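You operate a simulated robot arm through the tools that you are given. There is no shell and no other tool.

You are at the controls of a simulated robot arm. One attempt, no reset.

Task
Fill the air tank to the pressure on its card.
Fine: couple the hose to the green tank port first. End with both valves shut and the hose bled.

Only the result counts: the job must be done as asked and must still hold three seconds after the hand-in. Knocking over, shifting, dropping, spilling or breaking anything else fails it.

Robot
A 6-joint arm with a fingered hand, fixed in place. Base frame: the origin is on the floor under the middle of its stand, x ahead of it, y to its left, z up. Lengths are in mm, angles in rad, forces in N, time in s.
With the tool pointing down near the work surface it reaches from about 460 to 940 mm from the base axis. Its first joint turns from -2.897 to 2.897 rad. Payload 5 kg.
The TCP is the grasp point between the finger pads, 43 mm short of the fingertips. In the tool frame z runs along the fingers and y along their closing line. The gripper opens to 144 mm; its body begins 50 mm behind the TCP. The gripper is a hand of 5 fingers: y runs from the thumb to the fingers, the wrist lies at [-21, -133, -233] in the tool frame, and closing takes about 1.5 s.
Orientation is that of the tool frame in the base frame, as a unit quaternion [w, x, y, z]. With the fingers straight down and the wrist toward the robot, the tool's x, y and z point along [0, 1, 0], [1, 0, 0] and [0, 0, -1] of the base frame.

Tools
- The arm moves only by the tool drive_tool. Its argument "series" is a list of rows, each a list of 6 numbers: the shift along the tool's x, y, z in mm, then the turn, a rotation vector about the tool's x, y, z in rad. In form: [[x, y, z, rx, ry, rz], ...]. A call has 1 to 20 rows; each row is the pose to reach, as a shift and turn from the pose commanded when the call began, along the tool's axes at that moment. "hand" is the finger opening in mm, from 0 to 144, set as the call begins (left out, the last holds). Rows are played at 5 a second. More than 50 mm and 0.15 rad between two rows, or a gripper value outside its range, and nothing of the call is played. Where a pose cannot be reached the arm comes as near as it can. A force on the tool above 40 N (or 10 N above the force at the start of the call, whichever is more), or a blocked arm, ends the call early, and 0.2 s more pass. The fingers move at their own pace (about 72 mm/s each) and stop on an object; they squeeze with about 28 N. The grip force told is the motor's: it shows also when the fingers shut on nothing. Time passes only in rows, and 0.2 s behind the last, so rows that repeat a pose let the fingers close. It gives the time, the measured TCP pose, the force on the tool (base axes), the opening and the grip force at its end, in the units of the frame above (readings bear some noise), with the torque about the TCP (base axes, N m) and any sound that the robot's microphone picked up, and new pictures: "pictures" is both (left out), scene, wrist or none.
- Cameras (640 x 400 px; columns grow to the right, rows downward): "scene" is fixed at [48.4, 649.8, 1670.2]; the picture's right is [-0.85, -0.52, 0.00], its down [-0.23, 0.38, -0.89] and it looks along [0.47, -0.76, -0.45] (base axes); focal length 328 px, centre (320, 200). "wrist" rides on the gripper at [86, -108, -168] in the tool frame; the picture's right is [-0.80, 0.28, -0.53], its down [-0.54, -0.73, 0.42] and it looks along [-0.27, 0.63, 0.73] (tool axes); focal length 275 px, centre (320, 200). There is no depth. A picture from a camera that has moved, and an enlarged one, comes with that camera's place and axes in the base frame and with its lens.
- slide_trunk(by): slides the trunk up (or, below 0, down) by that many mm; the arm rides with it, the base frame stays. It gives what a move gives, with no picture.
- move_fingers(index, middle, ring, little, thumb_bend, thumb_turn): sets how far each is bent, from 0 (flat) to 100 (curled in); at 30 the hand is open as for a grip, at 70 the pads meet at the TCP. One left out holds its place. A second passes; each finger stops where it meets its share of the squeeze, and holds until it gets a number again. A gripper value or a shape takes the hand back. It gives what a move gives, with no picture; readings hold the bend of each and the force on index, middle, ring, little, thumb and palm. thumb_turn goes from beside the hand (0) to across from the fingers (100), as for a grip.
- set_grasp(shape): the hand has 5 fingers and takes this shape, open, in about a second: jaw (thumb against the fingers, like two jaws); tri (thumb and two fingers); tip (a fingertip pinch); poke (one finger out to press); point (the index stretched); flat (the hand flat); cup (the hand cupped); fist (a fist). The gripper value then closes the fingers along that shape, each until it touches; the sizes above hold for jaw. It gives what a move gives, with no picture.
- zoom(camera, box): a new picture of the part [left, top, right, bottom] of that camera's present view, enlarged. It takes no simulated time.
- close_job(): hands the job in; it is judged then, once.

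Nothing tells you positions but the pictures and the camera data. Unless the task says otherwise, let go and move clear before handing in.

The tools are called after ">>>" as name(argument=value, ...) on one line, values as JSON. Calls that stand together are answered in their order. drive_tool: Moves the arm, as the interface text tells. Its arguments: {"type":"object","properties":{"series":{"type":"array","items":{"type":"array","items":{"type":"number"}}},"hand":{"type":"number"},"pictures":{"type":"string","enum":["both","scene","wrist","none"]}},"required":["series"]} The other tools are called the same way: slide_trunk (by) moves the trunk up or down; set_grasp (shape) gives the hand a shape; move_fingers (index, middle, ring, little, thumb_bend, thumb_turn) moves the fingers one by one; zoom (camera, box) takes an enlarged picture of a part of a camera's view; close_job () hands the job in.

At the start:

```text
t: 0.0
eef_pos: [237.4, -387.5, 1317.5]
ee_rot: [0.0, 0.707, 0.707, 0.0]
ft_force: [0.0, -0.2, -0.3]
wrist_torque: [-0.02, 0.0, 0.0]
gripper_width: 143.7
grip_force: 0.1
shape: jaw
bend: [30.0, 30.0, 30.0, 30.0, 30.0, 98.0]
finger forces: [0.1, 0.1, 0.1, 0.1, 0.0, 0.0]
trunk travel left (down, up): [-475.0, 115.0]
```

scene: 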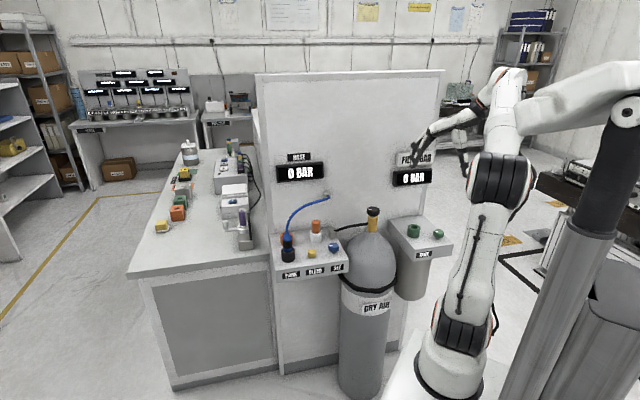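
wrist: 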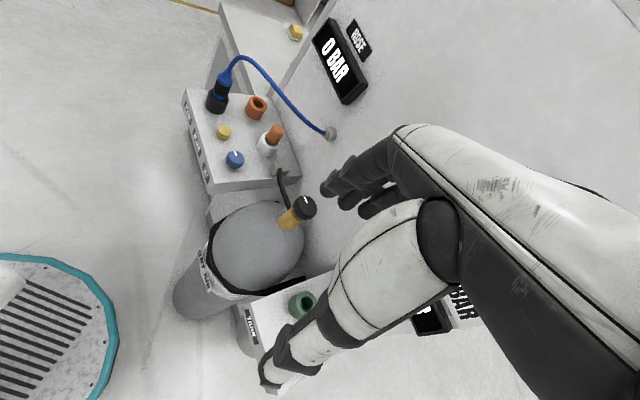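

I see a fill panel with a hose on a dark parked port, a gray supply cylinder labelled DRY AIR with a black knob, and a tank shelf with a green port on the right. I'll zoom in to read the labels and card before moving.

>>> zoom(camera="scene", box=[260, 180, 360, 280])

>>> zoom(camera="scene", box=[360, 130, 470, 270])

>>> zoom(camera="wrist", box=[160, 40, 360, 200])

>>> zoom(camera="wrist", box=[160, 180, 360, 400])

>>> zoom(camera="scene", box=[130, 130, 270, 270])

```text
4.00 times, centred on (310, 230) of scene
camera zoom: at [48.4, 649.8, 1670.2], right [-0.85, -0.52, 0.0], down [-0.23, 0.38, -0.89], along [0.47, -0.76, -0.45], focal length 1311 px, centre (360, 80)
```

zoom: 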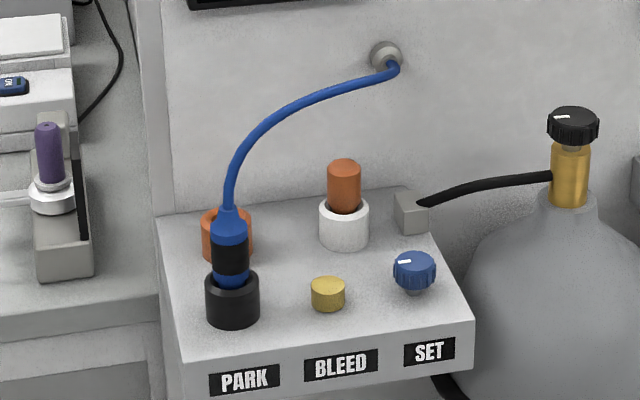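

```text
2.86 times, centred on (415, 200) of scene
camera zoom: at [48.4, 649.8, 1670.2], right [-0.85, -0.52, 0.0], down [-0.23, 0.38, -0.89], along [0.47, -0.76, -0.45], focal length 936 px, centre (49, 200)
```

zoom: 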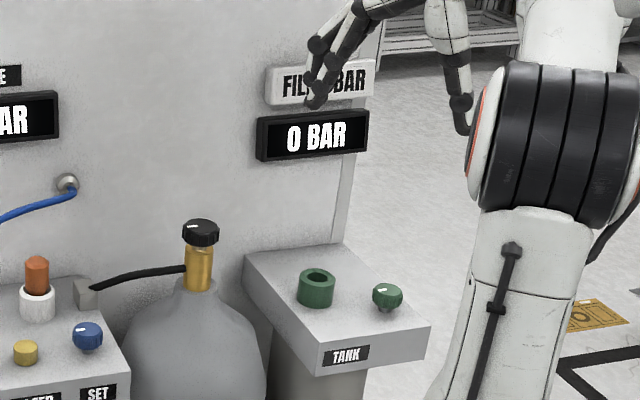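

```text
2.50 times, centred on (260, 120) of wrist
camera zoom: at [129.1, -301.9, 1485.0], right [0.28, -0.8, 0.53], down [-0.73, -0.54, -0.42], along [0.63, -0.27, -0.73], focal length 688 px, centre (470, 400)
```

zoom: 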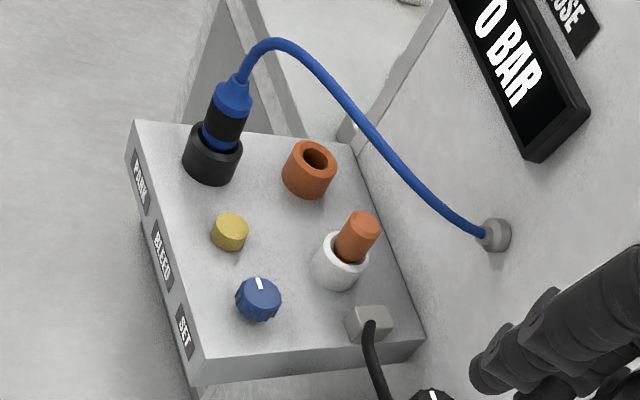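

```text
1.82 times, centred on (260, 290) of wrist
camera zoom: at [129.1, -301.9, 1485.0], right [0.28, -0.8, 0.53], down [-0.73, -0.54, -0.42], along [0.63, -0.27, -0.73], focal length 500 px, centre (429, 36)
```

zoom: 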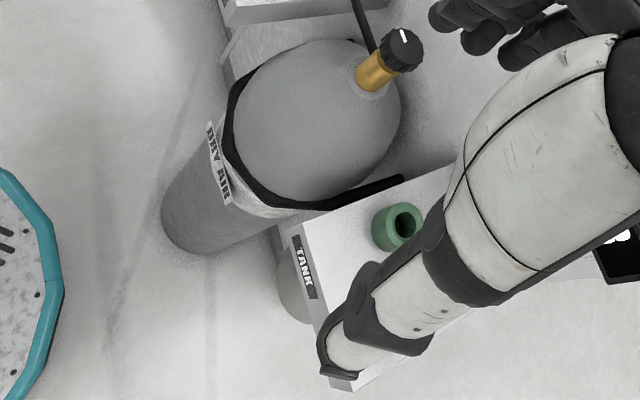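

```text
2.86 times, centred on (200, 200) of scene
camera zoom: at [48.4, 649.8, 1670.2], right [-0.85, -0.52, 0.0], down [-0.23, 0.38, -0.89], along [0.47, -0.76, -0.45], focal length 936 px, centre (663, 200)
```

zoom: 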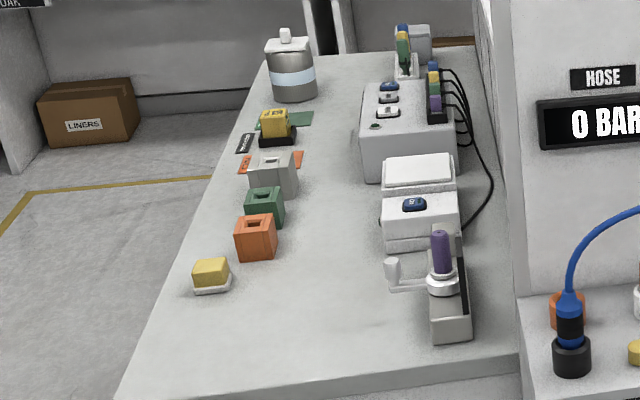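

The gripper hides part of the fill card. I put the PARK plug near (680,-143,955), the green port near (331,-544,965) and the supply knob near (472,-438,1041). I'll move the hand aside to read the card.

>>> drive_tool(series=[[40, 10, 0, 0, 0, 0], [80, 20, 0, 0, 0, 0], [120, 30, 0, 0, 0, 0], [160, 40, 0, 0, 0, 0], [200, 50, 0, 0, 0, 0], [240, 60, 0, 0, 0, 0]], pictures="both")

```text
t: 1.4
eef_pos: [263.5, -243.0, 1286.9]
ee_rot: [-0.057, 0.779, 0.624, 0.024]
ft_force: [0.1, 0.0, -1.0]
wrist_torque: [0.01, -0.02, 0.01]
gripper_width: 143.8
grip_force: 0.1
shape: jaw
bend: [30.0, 30.0, 30.0, 30.0, 30.0, 97.0]
finger forces: [0.1, 0.0, 0.0, 0.0, 0.0, 0.1]
trunk travel left (down, up): [-475.0, 115.0]
stopped in row 6: the arm was blocked; the commanded pose is now the measured one
camera wrist: at [181.2, -157.2, 1469.2], right [0.12, -0.9, 0.43], down [-0.84, -0.32, -0.44], along [0.53, -0.31, -0.79], focal length 275 px, centre (320, 200)
```

scene: 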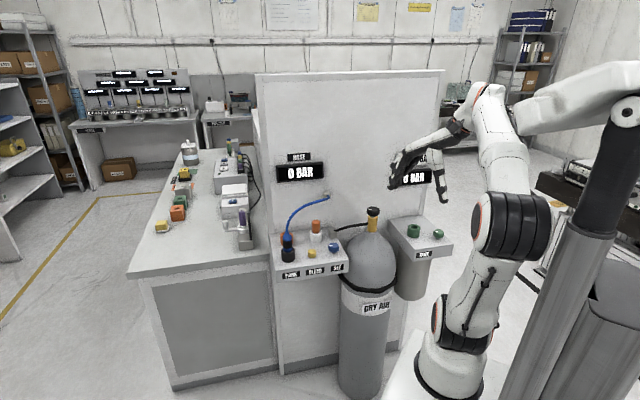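
wrist: 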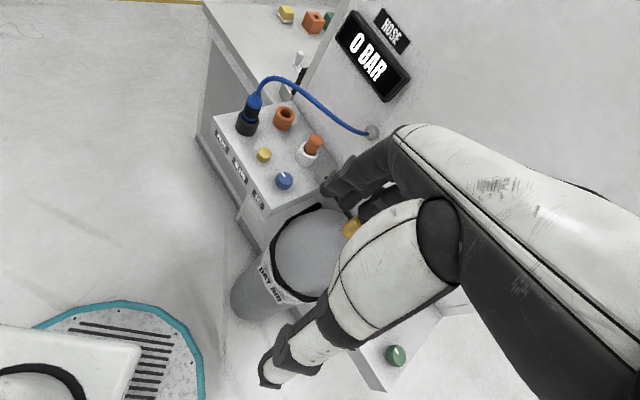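

The arm hit an inner reach limit there. The panel wall runs at about 45°, facing (-0.7, 0.7). I'll zoom in on the robot to see how the arm and hand are laid out.

>>> zoom(camera="scene", box=[380, 60, 640, 400])

>>> zoom(camera="scene", box=[370, 130, 470, 220])

```text
1.18 times, centred on (510, 230) of scene
camera zoom: at [48.4, 649.8, 1670.2], right [-0.85, -0.52, 0.0], down [-0.23, 0.38, -0.89], along [0.47, -0.76, -0.45], focal length 386 px, centre (96, 165)
```

zoom: 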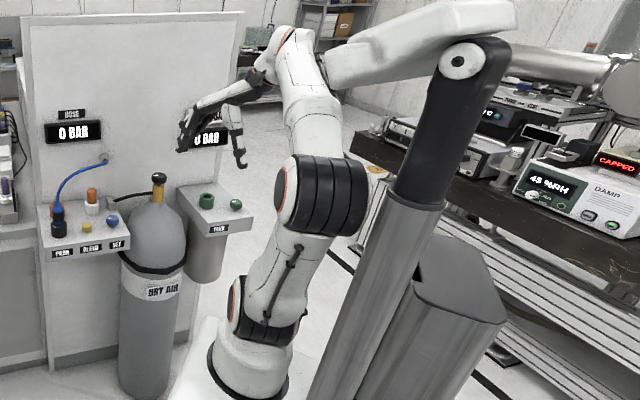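

```text
4.44 times, centred on (420, 175) of scene
camera zoom: at [48.4, 649.8, 1670.2], right [-0.85, -0.52, 0.0], down [-0.23, 0.38, -0.89], along [0.47, -0.76, -0.45], focal length 1457 px, centre (-124, 311)
```

zoom: 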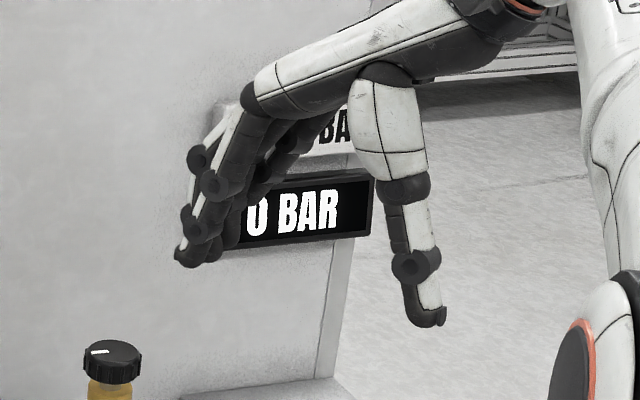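

The arm is a 6-axis arm and the wrist is now at about radius 295. I'll move outward and swing the hand into a side-approach pose facing the PARK plug, with the fingers forward and tilted 30° down and the closing line horizontal.

>>> drive_tool(series=[[11, 14, 3, 0, 0, 0], [32, 42, 8, -0.0683, 0.0432, 0.1], [53, 70, 13, -0.1367, 0.0865, 0.2], [74, 98, 18, -0.205, 0.1297, 0.3], [95, 126, 23, -0.2734, 0.173, 0.4], [116, 154, 28, -0.3417, 0.2162, 0.5], [137, 182, 33, -0.41, 0.2595, 0.6], [158, 210, 38, -0.4784, 0.3027, 0.7], [172, 226, 43, -0.5467, 0.346, 0.8], [172, 226, 43, -0.6151, 0.3892, 0.9], [172, 226, 43, -0.6834, 0.4324, 1.0], [172, 226, 43, -0.7518, 0.4757, 1.1], [172, 226, 43, -0.8201, 0.5189, 1.2], [172, 226, 43, -0.8885, 0.5622, 1.3], [172, 226, 43, -0.9568, 0.6054, 1.4], [172, 226, 43, -1.0252, 0.6487, 1.5], [172, 226, 43, -1.0935, 0.6919, 1.5995]], pictures="both")

```text
t: 2.1
eef_pos: [277.0, -276.7, 1258.5]
ee_rot: [-0.066, 0.871, 0.481, 0.08]
ft_force: [0.1, 0.3, 0.5]
wrist_torque: [-0.03, 0.01, -0.04]
gripper_width: 143.6
grip_force: 0.1
shape: jaw
bend: [30.0, 30.0, 30.0, 30.0, 30.0, 98.0]
finger forces: [0.0, 0.0, 0.1, 0.0, 0.0, 0.0]
trunk travel left (down, up): [-475.0, 115.0]
stopped in row 3: the arm was blocked; the commanded pose is now the measured one
camera wrist: at [216.7, -180.9, 1444.1], right [-0.22, -0.91, 0.35], down [-0.87, 0.02, -0.5], along [0.45, -0.41, -0.79], focal length 275 px, centre (320, 200)
```

scene: 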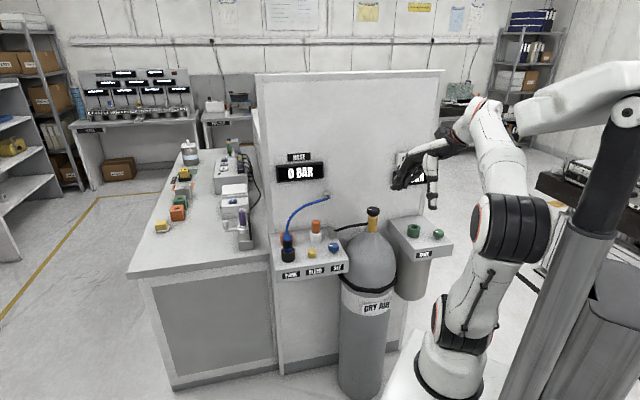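
wrist: 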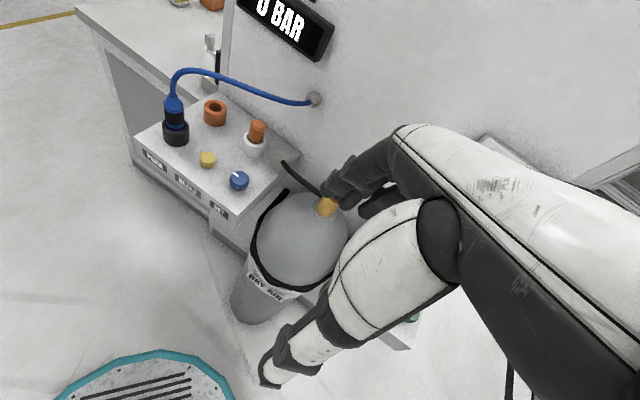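

Blocked again, which suggests a wrist joint near its limit this close in. I'll translate straight outward and down without turning.

>>> drive_tool(series=[[20, 36, 13, 0, 0, 0], [40, 72, 26, 0, 0, 0], [60, 107, 39, 0, 0, 0], [80, 143, 52, 0, 0, 0], [100, 179, 65, 0, 0, 0], [119, 214, 78, 0, 0, 0]], pictures="both")

```text
t: 2.6
eef_pos: [337.3, -271.4, 1242.0]
ee_rot: [-0.073, 0.868, 0.484, 0.087]
ft_force: [-2.2, 1.5, 1.5]
wrist_torque: [-0.11, -0.1, -0.05]
gripper_width: 144.0
grip_force: 0.2
shape: jaw
bend: [30.0, 30.0, 30.0, 30.0, 30.0, 97.0]
finger forces: [0.0, 0.0, 0.0, 0.1, 0.0, 0.0]
trunk travel left (down, up): [-475.0, 115.0]
stopped in row 2: the force on the tool passed its limit at 54 N (the readings are from after the stop); the commanded pose is now the measured one
camera wrist: at [275.6, -180.0, 1428.2], right [-0.21, -0.92, 0.33], down [-0.87, 0.02, -0.5], along [0.45, -0.39, -0.8], focal length 275 px, centre (320, 200)
```

scene: 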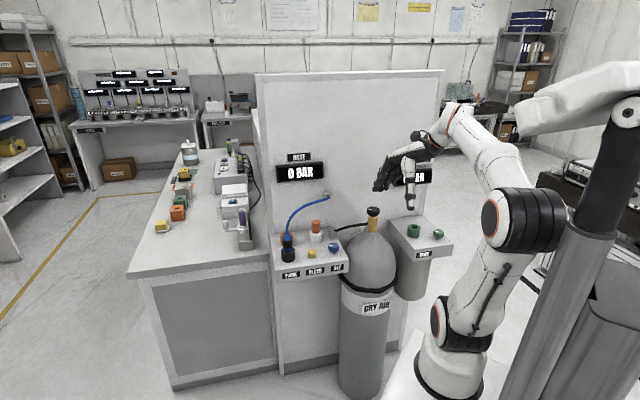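
wrist: 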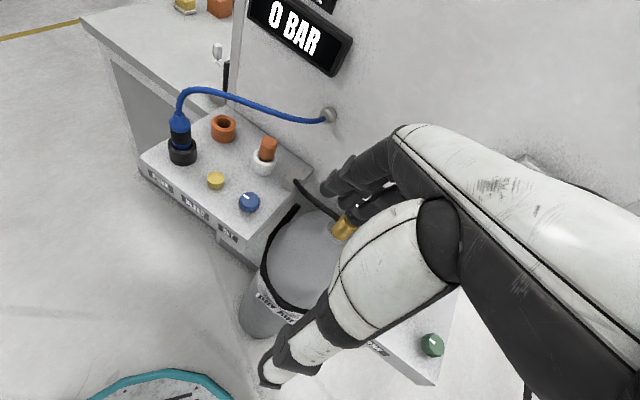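

Force spikes appear when I go fast. I'll keep moving outward in smaller steps.

>>> drive_tool(series=[[5, 8, 3, 0, 0, 0], [14, 25, 8, 0, 0, 0], [24, 42, 13, 0, 0, 0], [34, 59, 19, 0, 0, 0], [44, 76, 24, 0, 0, 0], [53, 93, 29, 0, 0, 0], [63, 110, 35, 0, 0, 0], [73, 127, 40, 0, 0, 0], [82, 144, 46, 0, 0, 0], [87, 153, 49, 0, 0, 0]], pictures="both")

```text
t: 4.8
eef_pos: [516.3, -268.7, 1204.2]
ee_rot: [-0.074, 0.867, 0.485, 0.085]
ft_force: [-0.3, 0.5, -0.6]
wrist_torque: [0.01, -0.02, 0.01]
gripper_width: 144.1
grip_force: 0.0
shape: jaw
bend: [30.0, 30.0, 30.0, 30.0, 30.0, 97.0]
finger forces: [0.0, 0.0, 0.0, 0.0, 0.0, 0.1]
trunk travel left (down, up): [-475.0, 115.0]
camera wrist: at [454.5, -177.0, 1392.3], right [-0.21, -0.92, 0.33], down [-0.87, 0.02, -0.5], along [0.45, -0.39, -0.8], focal length 275 px, centre (320, 200)
```

scene: 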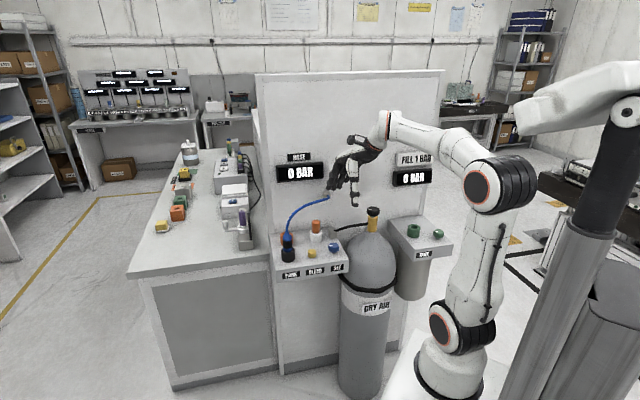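
wrist: 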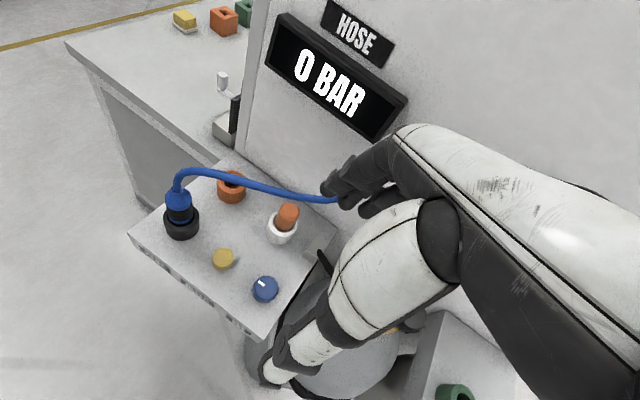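

The hand is now clear of the card, so I'll read it.

>>> zoom(camera="scene", box=[380, 140, 450, 195])

>>> zoom(camera="wrist", box=[120, 150, 360, 330])

>>> zoom(camera="scene", box=[270, 180, 390, 280])

```text
7.27 times, centred on (415, 168) of scene
camera zoom: at [48.4, 649.8, 1670.2], right [-0.85, -0.52, 0.0], down [-0.23, 0.38, -0.89], along [0.47, -0.76, -0.45], focal length 2384 px, centre (-371, 436)
```

zoom: 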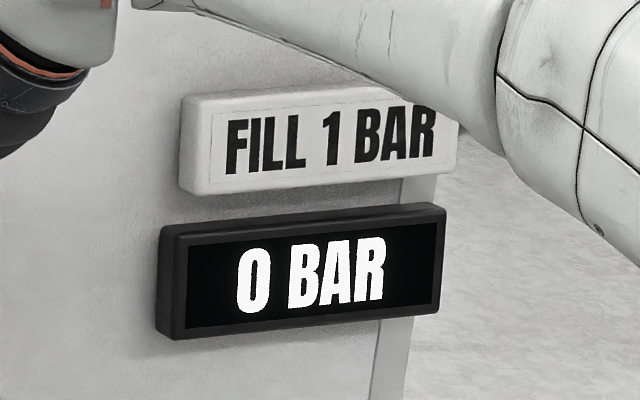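

```text
2.22 times, centred on (240, 240) of wrist
camera zoom: at [454.5, -177.0, 1392.3], right [-0.21, -0.92, 0.33], down [-0.87, 0.02, -0.5], along [0.45, -0.39, -0.8], focal length 612 px, centre (498, 111)
```

zoom: 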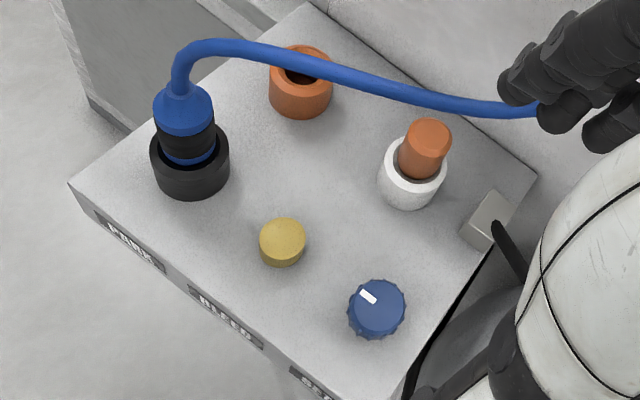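

```text
4.00 times, centred on (330, 230) of scene
camera zoom: at [48.4, 649.8, 1670.2], right [-0.85, -0.52, 0.0], down [-0.23, 0.38, -0.89], along [0.47, -0.76, -0.45], focal length 1311 px, centre (280, 80)
```

zoom: 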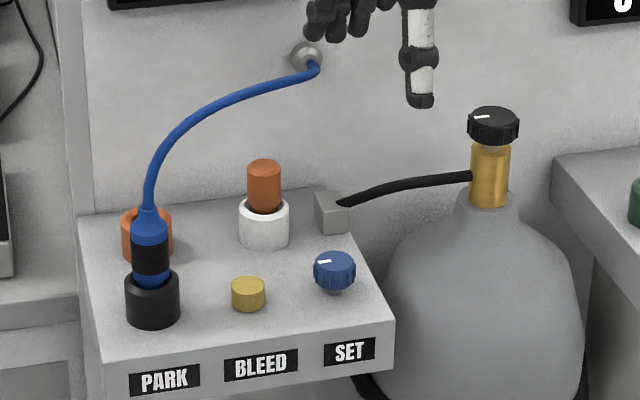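

The card reads FILL 1 BAR. The PARK plug is near (675,-143), with its grip band at z of about 990-1000. I'll rotate the hand to the side-approach orientation, aiming 30° down.

>>> drive_tool(series=[[3, -1, 1, -0.0347, 0.0245, 0.0449], [9, -3, 2, -0.1042, 0.0735, 0.1348], [15, -4, 4, -0.1737, 0.1225, 0.2246], [21, -6, 5, -0.2431, 0.1714, 0.3145], [28, -8, 7, -0.3126, 0.2204, 0.4043], [34, -10, 8, -0.382, 0.2694, 0.4942], [40, -12, 10, -0.4515, 0.3184, 0.584], [46, -14, 11, -0.5209, 0.3673, 0.6739], [52, -15, 12, -0.5904, 0.4163, 0.7637], [58, -17, 14, -0.6599, 0.4653, 0.8536], [64, -19, 15, -0.7293, 0.5143, 0.9434], [71, -21, 17, -0.7988, 0.5633, 1.0333], [77, -23, 18, -0.8682, 0.6122, 1.1231], [83, -25, 20, -0.9377, 0.6612, 1.213], [86, -26, 21, -0.9724, 0.6857, 1.2579]], pictures="both")

```text
t: 8.0
eef_pos: [541.7, -180.0, 1203.4]
ee_rot: [0.13, 0.835, -0.227, 0.484]
ft_force: [-0.4, 0.1, 1.1]
wrist_torque: [-0.02, 0.02, -0.02]
gripper_width: 143.7
grip_force: 0.0
shape: jaw
bend: [30.0, 30.0, 30.0, 30.0, 30.0, 97.0]
finger forces: [0.0, 0.0, 0.0, 0.0, 0.0, 0.1]
trunk travel left (down, up): [-475.0, 115.0]
camera wrist: at [507.2, -36.0, 1362.8], right [-0.89, 0.19, -0.42], down [0.45, 0.58, -0.68], along [0.12, -0.79, -0.6], focal length 275 px, centre (320, 200)
```

scene: 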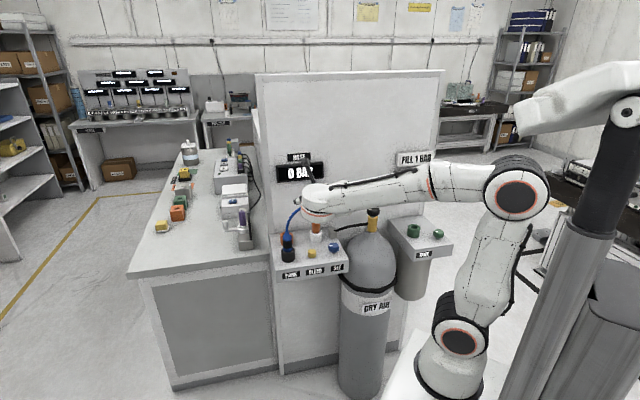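
wrist: 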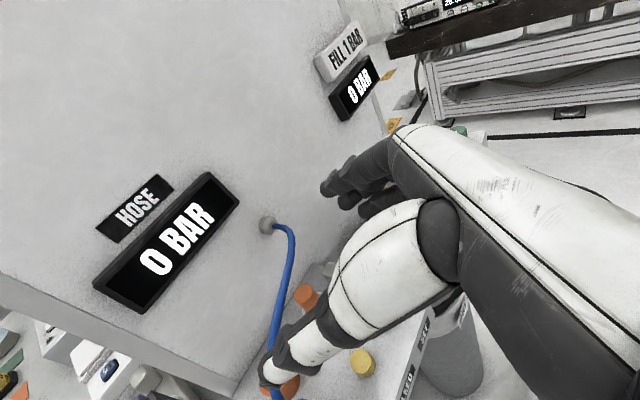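

The orientation is as planned. Next I'll try the tri shape so the lower fingers stay clear of the socket.

>>> set_grasp(shape="tri")

>>> drive_tool(series=[[0, 0, 0, 0, 0, 0]], pictures="wrist")

```text
t: 8.9
eef_pos: [541.9, -181.4, 1203.1]
ee_rot: [0.129, 0.836, -0.225, 0.483]
ft_force: [0.2, 0.4, -0.1]
wrist_torque: [-0.04, 0.02, -0.04]
gripper_width: 144.2
grip_force: 0.2
shape: tri
bend: [30.0, 30.0, 99.0, 99.0, 30.0, 97.0]
finger forces: [0.0, 0.0, 0.0, 0.1, 0.1, 0.0]
trunk travel left (down, up): [-475.0, 115.0]
```

```text
t: 9.3
eef_pos: [541.5, -180.5, 1205.0]
ee_rot: [0.129, 0.836, -0.226, 0.482]
ft_force: [0.4, 0.2, -0.5]
wrist_torque: [0.01, 0.01, 0.01]
gripper_width: 143.7
grip_force: 0.1
shape: tri
bend: [30.0, 30.0, 99.0, 99.0, 30.0, 97.0]
finger forces: [0.0, 0.0, 0.0, 0.0, 0.0, 0.0]
trunk travel left (down, up): [-475.0, 115.0]
camera wrist: at [507.0, -36.2, 1362.9], right [-0.89, 0.19, -0.42], down [0.45, 0.58, -0.68], along [0.12, -0.79, -0.6], focal length 275 px, centre (320, 200)
```

wrist: 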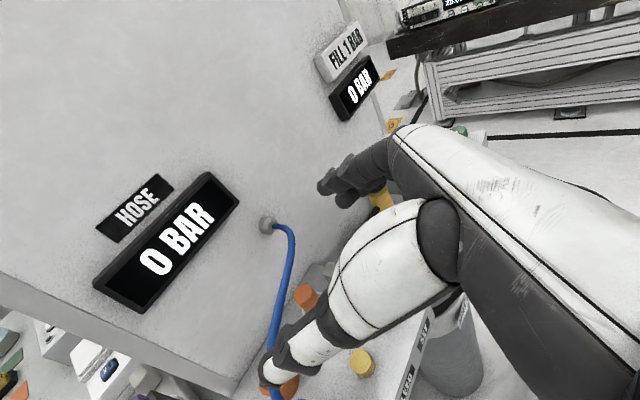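

Tri folds the ring and little fingers away, which suits this grasp. I'll descend to a pre-grasp point about 110 mm back from the plug.

>>> drive_tool(series=[[-8, -6, 5, 0, 0, 0], [-24, -19, 13, 0, 0, 0], [-40, -31, 22, 0, 0, 0], [-56, -44, 31, 0, 0, 0], [-72, -56, 40, 0, 0, 0], [-88, -69, 50, 0, 0, 0], [-104, -81, 59, 0, 0, 0], [-120, -93, 67, 0, 0, 0], [-128, -99, 72, 0, 0, 0]], hand=110, pictures="both")

```text
t: 11.3
eef_pos: [592.5, -90.2, 1072.1]
ee_rot: [0.13, 0.838, -0.226, 0.48]
ft_force: [-0.2, -0.3, -0.3]
wrist_torque: [0.03, 0.0, 0.0]
gripper_width: 110.5
grip_force: 0.0
shape: tri
bend: [26.0, 35.0, 99.0, 99.0, 54.0, 99.0]
finger forces: [0.0, 0.1, 0.0, 0.1, 0.0, 0.0]
out of reach, approached as far as the arm can: row 8, 9
trunk travel left (down, up): [-475.0, 115.0]
camera wrist: at [558.7, 54.2, 1230.3], right [-0.89, 0.19, -0.42], down [0.44, 0.58, -0.68], along [0.11, -0.79, -0.6], focal length 275 px, centre (320, 200)
```

scene: 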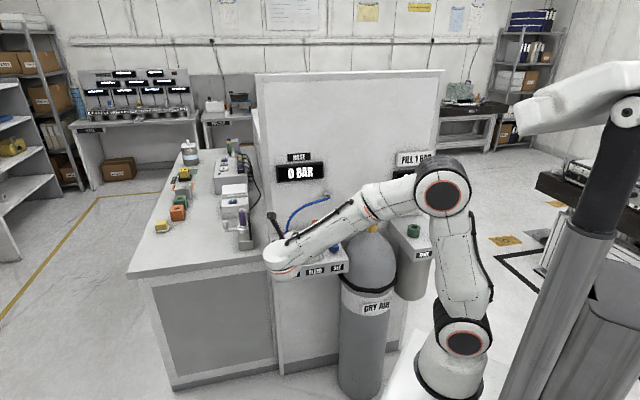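
wrist: 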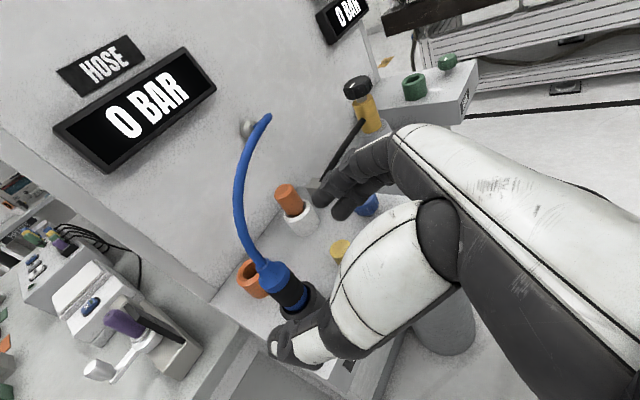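

The arm reaches its lower limit here with the trunk high. I'll raise the hand and then lower the trunk for better reach.

>>> drive_tool(series=[[10, 0, -6, 0, 0, 0], [27, 0, -16, 0, 0, 0], [45, 0, -26, 0, 0, 0], [62, 0, -36, 0, 0, 0], [79, 0, -46, 0, 0, 0], [96, 0, -56, 0, 0, 0], [113, 0, -66, 0, 0, 0], [121, 0, -70, 0, 0, 0]], pictures="none")

>>> slide_trunk(by=-150)

>>> drive_tool(series=[[0, 0, 0, 0, 0, 0]], pictures="both")

```text
t: 13.1
eef_pos: [593.2, -92.6, 1209.4]
ee_rot: [0.129, 0.836, -0.225, 0.483]
ft_force: [-0.9, -0.5, -0.7]
wrist_torque: [-0.03, 0.02, -0.01]
gripper_width: 110.4
grip_force: 0.0
shape: tri
bend: [26.0, 35.0, 99.0, 99.0, 54.0, 99.0]
finger forces: [0.0, 0.0, 0.0, 0.0, 0.0, 0.0]
trunk travel left (down, up): [-475.0, 115.0]
```

```text
t: 14.8
eef_pos: [592.8, -92.0, 1061.5]
ee_rot: [0.129, 0.837, -0.225, 0.482]
ft_force: [0.5, 0.1, 0.4]
wrist_torque: [-0.02, 0.01, -0.01]
gripper_width: 110.6
grip_force: 0.1
shape: tri
bend: [26.0, 35.0, 99.0, 99.0, 54.0, 99.0]
finger forces: [0.1, 0.1, 0.1, 0.0, 0.1, 0.0]
trunk travel left (down, up): [-325.0, 265.0]
```

```text
t: 15.2
eef_pos: [593.5, -91.9, 1060.5]
ee_rot: [0.129, 0.836, -0.226, 0.483]
ft_force: [0.0, -0.3, -0.7]
wrist_torque: [-0.04, 0.01, -0.04]
gripper_width: 110.3
grip_force: 0.1
shape: tri
bend: [26.0, 35.0, 99.0, 99.0, 54.0, 99.0]
finger forces: [0.0, 0.0, 0.1, 0.0, 0.1, 0.1]
trunk travel left (down, up): [-325.0, 265.0]
camera wrist: at [558.6, 52.6, 1219.1], right [-0.89, 0.19, -0.42], down [0.45, 0.58, -0.68], along [0.12, -0.79, -0.6], focal length 275 px, centre (320, 200)
```

scene: 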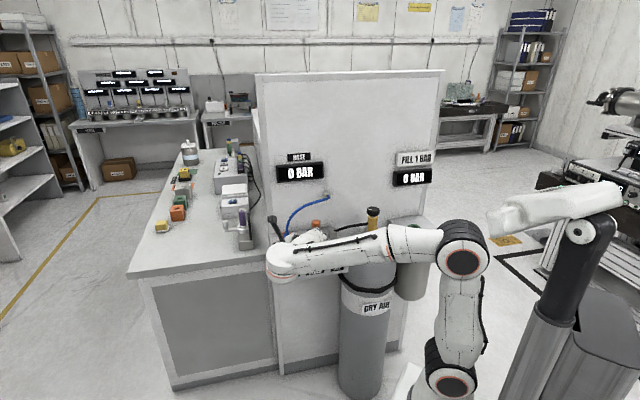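
wrist: 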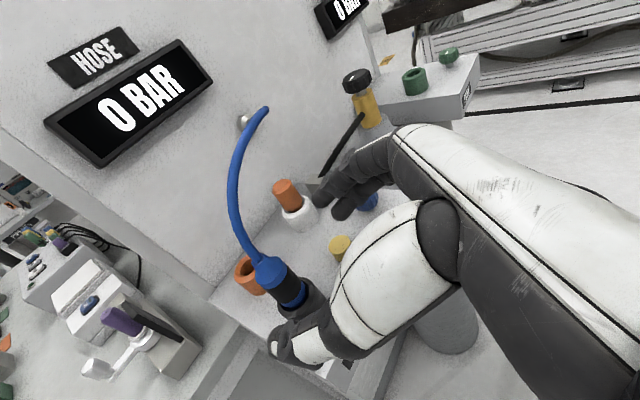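

The trunk is lowered and TCP is at (593,-92,1060). I'll zoom on the plug region to line up.

>>> zoom(camera="wrist", box=[220, 150, 400, 370])

>>> zoom(camera="scene", box=[250, 190, 350, 290])

```text
1.82 times, centred on (310, 260) of wrist
camera zoom: at [558.6, 52.6, 1219.1], right [-0.89, 0.19, -0.42], down [0.45, 0.58, -0.68], along [0.12, -0.79, -0.6], focal length 500 px, centre (338, 91)
```

zoom: 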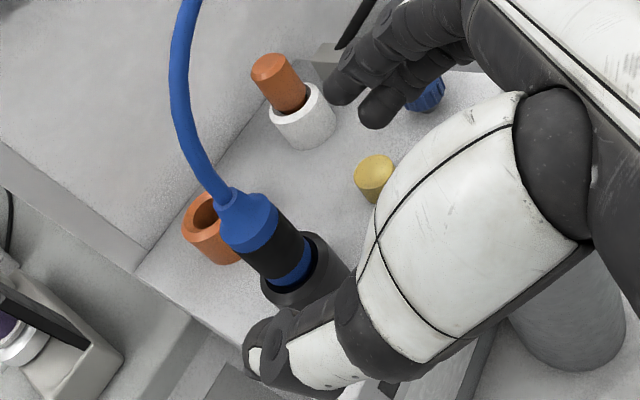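

```text
4.00 times, centred on (300, 240) of scene
camera zoom: at [48.4, 649.8, 1670.2], right [-0.85, -0.52, 0.0], down [-0.23, 0.38, -0.89], along [0.47, -0.76, -0.45], focal length 1311 px, centre (400, 40)
```

zoom: 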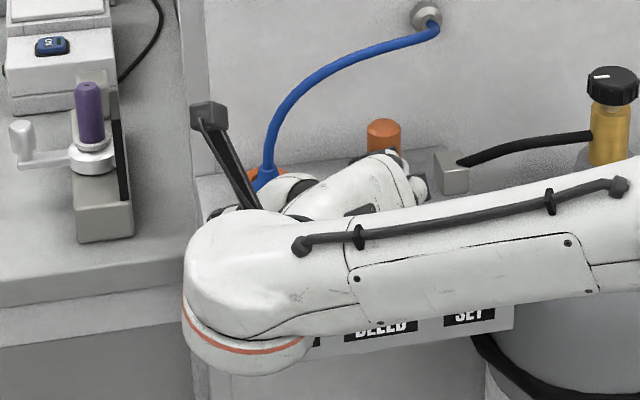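

The plug band is centred near (672,-140,989) and lies about 112 mm straight ahead along the tool axis. I'll advance with the hand open.

>>> drive_tool(series=[[-1, 0, 8, 0, 0, 0], [-1, 1, 24, 0, 0, 0], [-2, 1, 40, 0, 0, 0], [-3, 1, 56, 0, 0, 0], [-4, 2, 72, 0, 0, 0], [-4, 2, 86, 0, 0, 0]], pictures="both")

>>> zoom(camera="wrist", box=[220, 150, 400, 370])

```text
t: 16.6
eef_pos: [656.5, -129.0, 1012.9]
ee_rot: [0.129, 0.836, -0.225, 0.483]
ft_force: [-0.2, 0.5, -0.3]
wrist_torque: [0.01, -0.02, -0.01]
gripper_width: 110.1
grip_force: 0.0
shape: tri
bend: [26.0, 35.0, 99.0, 99.0, 54.0, 99.0]
finger forces: [0.0, 0.1, 0.0, 0.0, 0.0, 0.0]
trunk travel left (down, up): [-325.0, 265.0]
camera wrist: at [620.9, 15.5, 1171.5], right [-0.89, 0.19, -0.42], down [0.45, 0.58, -0.68], along [0.12, -0.79, -0.6], focal length 275 px, centre (320, 200)
```

scene: 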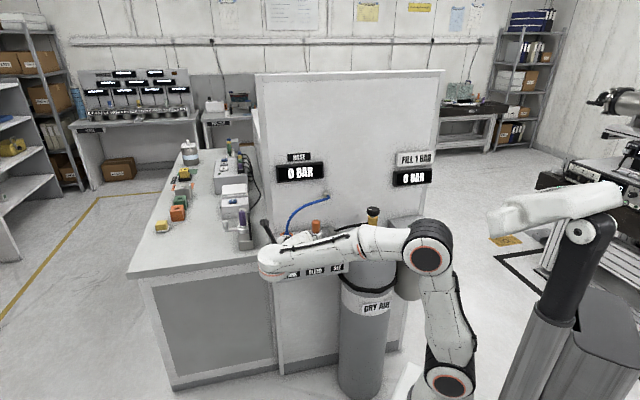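
wrist: 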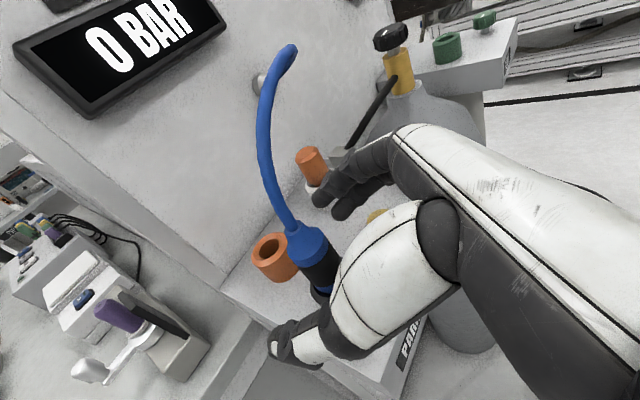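

```text
1.82 times, centred on (310, 260) of wrist
camera zoom: at [620.9, 15.5, 1171.5], right [-0.89, 0.19, -0.42], down [0.45, 0.58, -0.68], along [0.12, -0.79, -0.6], focal length 500 px, centre (338, 91)
```

zoom: 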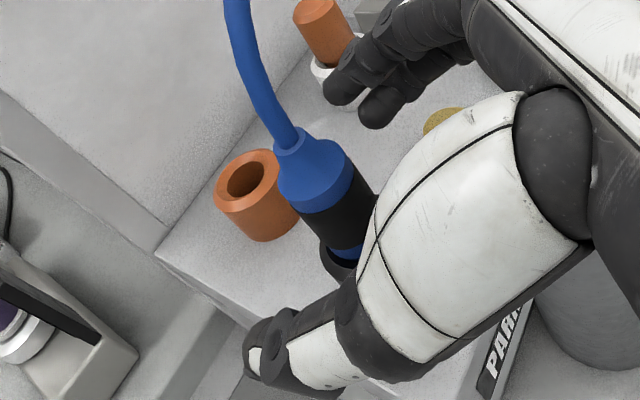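

The plug is between thumb and fingers, about 27 mm ahead. I'll advance the rest and close.

>>> drive_tool(series=[[-1, 0, 9, 0, 0, 0], [-2, 0, 18, 0, 0, 0], [-2, 0, 26, 0, 0, 0], [-2, 0, 26, 0, 0, 0]], pictures="both")

>>> drive_tool(series=[[0, 0, 0, 0, 0, 0], [0, 0, 0, 0, 0, 0], [0, 0, 0, 0, 0, 0], [0, 0, 0, 0, 0, 0], [0, 0, 0, 0, 0, 0], [0, 0, 0, 0, 0, 0], [0, 0, 0, 0, 0, 0]], hand=0, pictures="both")

>>> zoom(camera="wrist", box=[220, 130, 400, 350])

```text
t: 17.6
eef_pos: [674.2, -141.4, 1001.4]
ee_rot: [0.129, 0.837, -0.225, 0.482]
ft_force: [-0.2, -0.4, 0.0]
wrist_torque: [0.01, -0.04, 0.02]
gripper_width: 110.4
grip_force: 0.0
shape: tri
bend: [26.0, 35.0, 99.0, 99.0, 54.0, 99.0]
finger forces: [0.0, 0.1, 0.1, 0.0, 0.0, 0.0]
trunk travel left (down, up): [-325.0, 265.0]
camera wrist: at [639.3, 4.4, 1158.7], right [-0.89, 0.19, -0.42], down [0.45, 0.58, -0.68], along [0.12, -0.79, -0.6], focal length 275 px, centre (320, 200)
```

scene: 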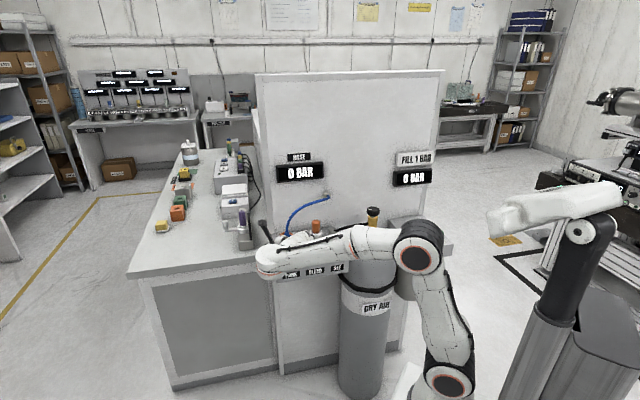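
wrist: 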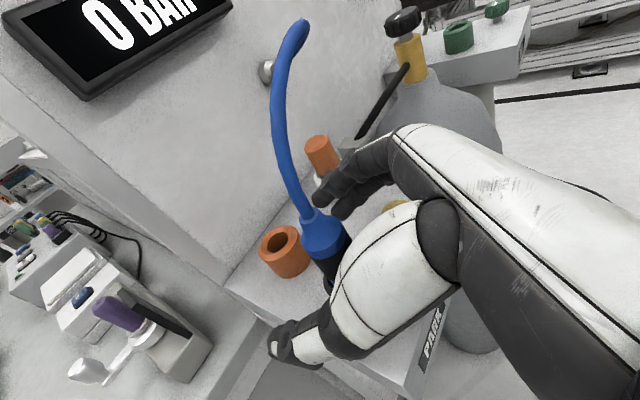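

```text
t: 19.2
eef_pos: [674.4, -139.7, 1000.4]
ee_rot: [0.129, 0.836, -0.226, 0.483]
ft_force: [0.8, -0.3, 0.4]
wrist_torque: [-0.03, -0.07, 0.01]
gripper_width: 16.8
grip_force: 28.0
shape: tri
bend: [73.0, 62.0, 100.0, 100.0, 75.0, 100.0]
finger forces: [11.8, 8.2, 0.0, 0.0, 19.5, 0.0]
trunk travel left (down, up): [-325.0, 265.0]
camera wrist: at [639.4, 4.4, 1158.5], right [-0.89, 0.19, -0.42], down [0.45, 0.58, -0.68], along [0.12, -0.79, -0.6], focal length 275 px, centre (320, 200)
```

scene: 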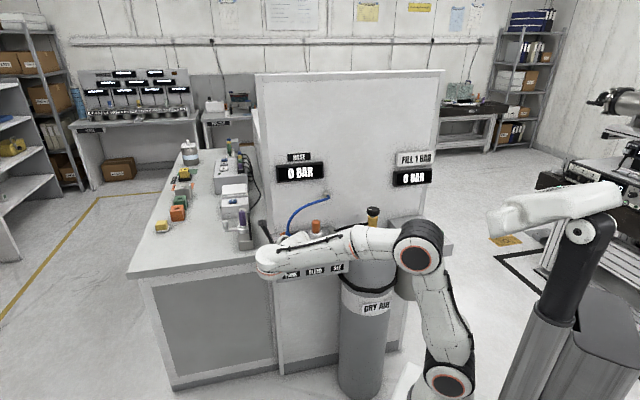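
wrist: 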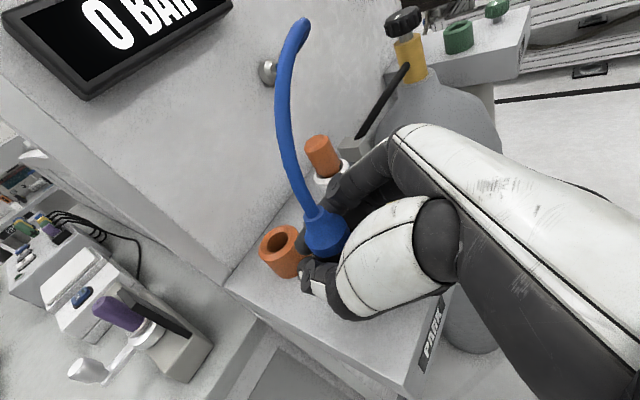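

```text
1.82 times, centred on (310, 240) of wrist
camera zoom: at [639.4, 4.4, 1158.5], right [-0.89, 0.19, -0.42], down [0.45, 0.58, -0.68], along [0.12, -0.79, -0.6], focal length 500 px, centre (338, 127)
```

zoom: 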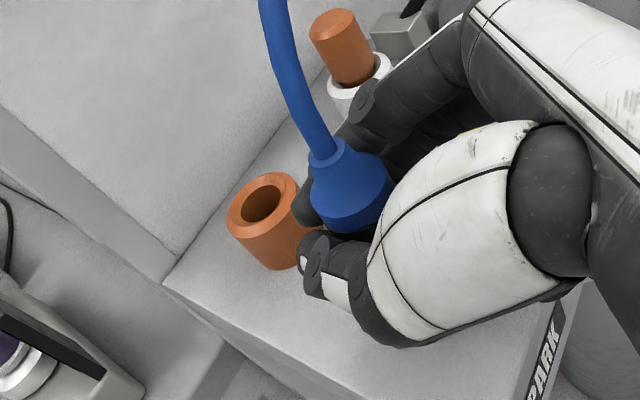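

The plug is gripped (28 N, index/middle/thumb in contact). Now I'll lift it straight up out of the PARK socket, slowly.

>>> drive_tool(series=[[4, 0, -2, 0, 0, 0], [9, 0, -5, 0, 0, 0], [17, 0, -10, 0, 0, 0], [26, 0, -15, 0, 0, 0], [35, 0, -20, 0, 0, 0], [43, 0, -25, 0, 0, 0], [52, 0, -30, 0, 0, 0]], pictures="both")

>>> zoom(camera="wrist", box=[200, 130, 400, 370])

```text
t: 20.8
eef_pos: [674.3, -140.2, 1059.0]
ee_rot: [0.13, 0.836, -0.225, 0.483]
ft_force: [1.1, 0.0, -1.3]
wrist_torque: [0.01, -0.04, 0.0]
gripper_width: 16.8
grip_force: 28.7
shape: tri
bend: [73.0, 63.0, 100.0, 100.0, 76.0, 100.0]
finger forces: [11.8, 5.8, 0.1, 0.1, 16.5, 0.0]
trunk travel left (down, up): [-325.0, 265.0]
camera wrist: at [638.9, 4.9, 1218.4], right [-0.89, 0.19, -0.42], down [0.45, 0.58, -0.68], along [0.12, -0.79, -0.6], focal length 275 px, centre (320, 200)
```

scene: 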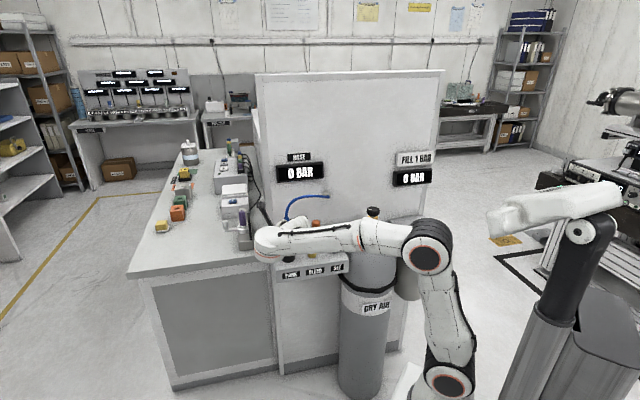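
wrist: 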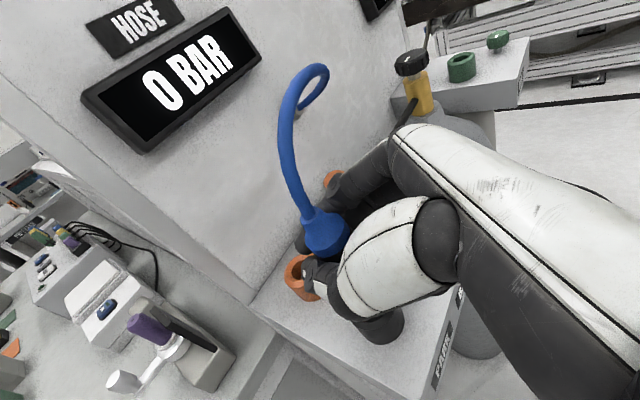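

```text
1.67 times, centred on (300, 250) of wrist
camera zoom: at [638.9, 4.9, 1218.4], right [-0.89, 0.19, -0.42], down [0.45, 0.58, -0.68], along [0.12, -0.79, -0.6], focal length 459 px, centre (353, 117)
```

zoom: 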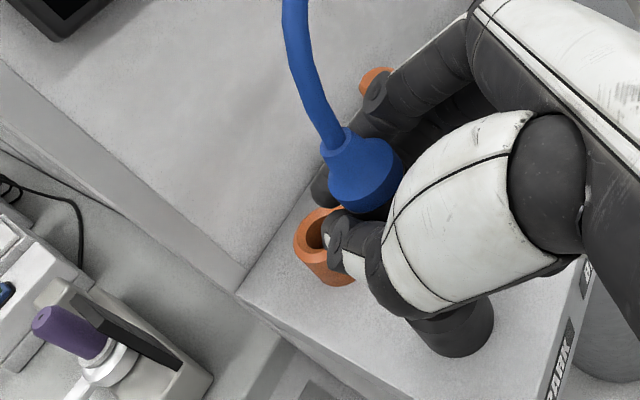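

The plug came out of PARK cleanly with the hand. I'll lift it further and zoom in on the green port from both cameras to refine its position.

>>> drive_tool(series=[[9, 0, -5, 0, 0, 0], [20, 0, -12, 0, 0, 0], [32, 0, -18, 0, 0, 0], [44, 0, -25, 0, 0, 0], [56, 0, -32, 0, 0, 0], [68, 0, -39, 0, 0, 0], [78, 0, -45, 0, 0, 0]], pictures="both")

>>> zoom(camera="wrist", box=[380, 20, 560, 130])

>>> zoom(camera="scene", box=[360, 190, 470, 270])

>>> zoom(camera="wrist", box=[200, 130, 400, 370])

```text
t: 22.4
eef_pos: [675.2, -139.3, 1150.4]
ee_rot: [0.13, 0.836, -0.226, 0.483]
ft_force: [0.0, -0.2, -1.9]
wrist_torque: [0.01, 0.0, 0.0]
gripper_width: 16.7
grip_force: 28.3
shape: tri
bend: [73.0, 63.0, 100.0, 100.0, 76.0, 100.0]
finger forces: [11.9, 5.7, 0.1, 0.0, 16.5, 0.0]
trunk travel left (down, up): [-325.0, 265.0]
camera wrist: at [639.3, 4.3, 1309.7], right [-0.89, 0.19, -0.42], down [0.45, 0.58, -0.68], along [0.12, -0.79, -0.6], focal length 275 px, centre (320, 200)
```

scene: 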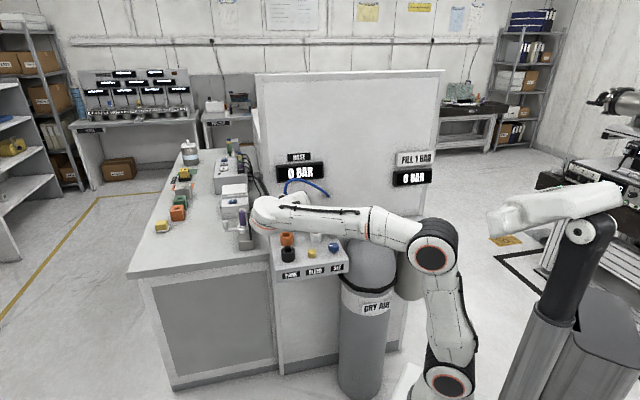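
wrist: 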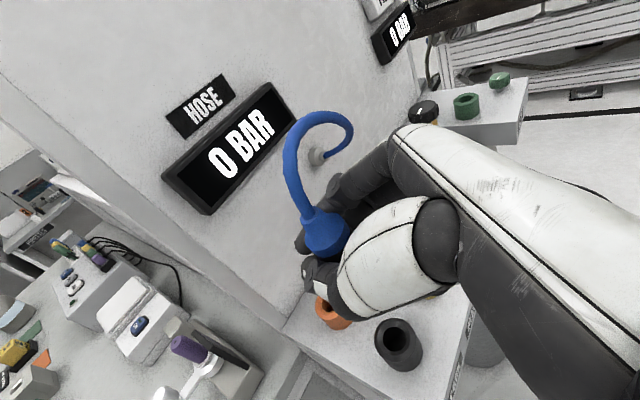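

```text
3.56 times, centred on (470, 75) of wrist
camera zoom: at [639.3, 4.3, 1309.7], right [-0.89, 0.19, -0.42], down [0.45, 0.58, -0.68], along [0.12, -0.79, -0.6], focal length 979 px, centre (-213, 644)
```

zoom: 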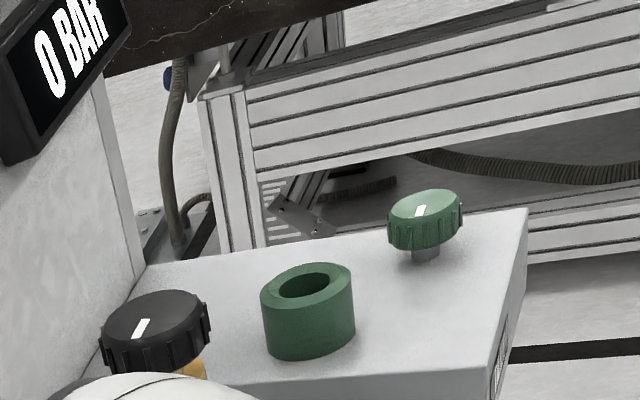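

```text
5.00 times, centred on (415, 230) of scene
camera zoom: at [48.4, 649.8, 1670.2], right [-0.85, -0.52, 0.0], down [-0.23, 0.38, -0.89], along [0.47, -0.76, -0.45], focal length 1639 px, centre (-155, 50)
```

zoom: 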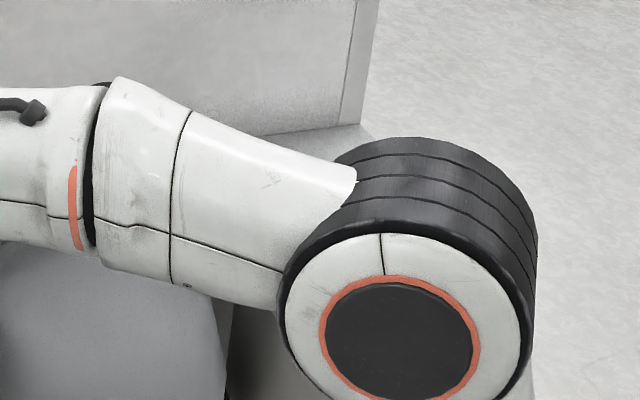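

```text
1.67 times, centred on (300, 250) of wrist
camera zoom: at [639.3, 4.3, 1309.7], right [-0.89, 0.19, -0.42], down [0.45, 0.58, -0.68], along [0.12, -0.79, -0.6], focal length 459 px, centre (353, 117)
```

zoom: 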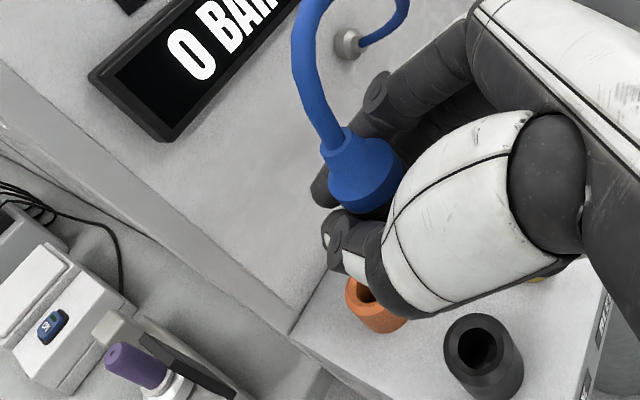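

The plug hangs cleanly in the hand 150 mm above its seat. I'll take a close reference picture of the empty PARK socket from this pose, so I can later match the green port to the same pixels.

>>> zoom(camera="wrist", box=[340, 300, 440, 380])

>>> zoom(camera="scene", box=[240, 160, 360, 280])

```text
5.00 times, centred on (390, 340) of wrist
camera zoom: at [639.3, 4.3, 1309.7], right [-0.89, 0.19, -0.42], down [0.45, 0.58, -0.68], along [0.12, -0.79, -0.6], focal length 1376 px, centre (-30, -500)
```

zoom: 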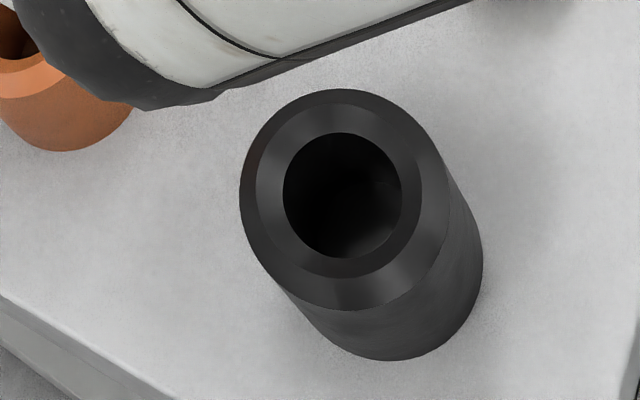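

```text
3.33 times, centred on (300, 220) of scene
camera zoom: at [48.4, 649.8, 1670.2], right [-0.85, -0.52, 0.0], down [-0.23, 0.38, -0.89], along [0.47, -0.76, -0.45], focal length 1092 px, centre (387, 133)
```

zoom: 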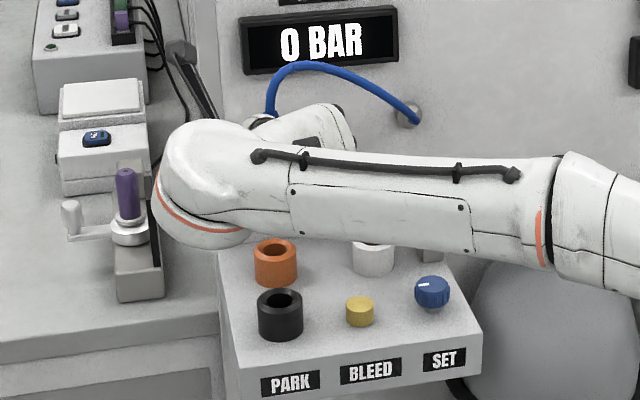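

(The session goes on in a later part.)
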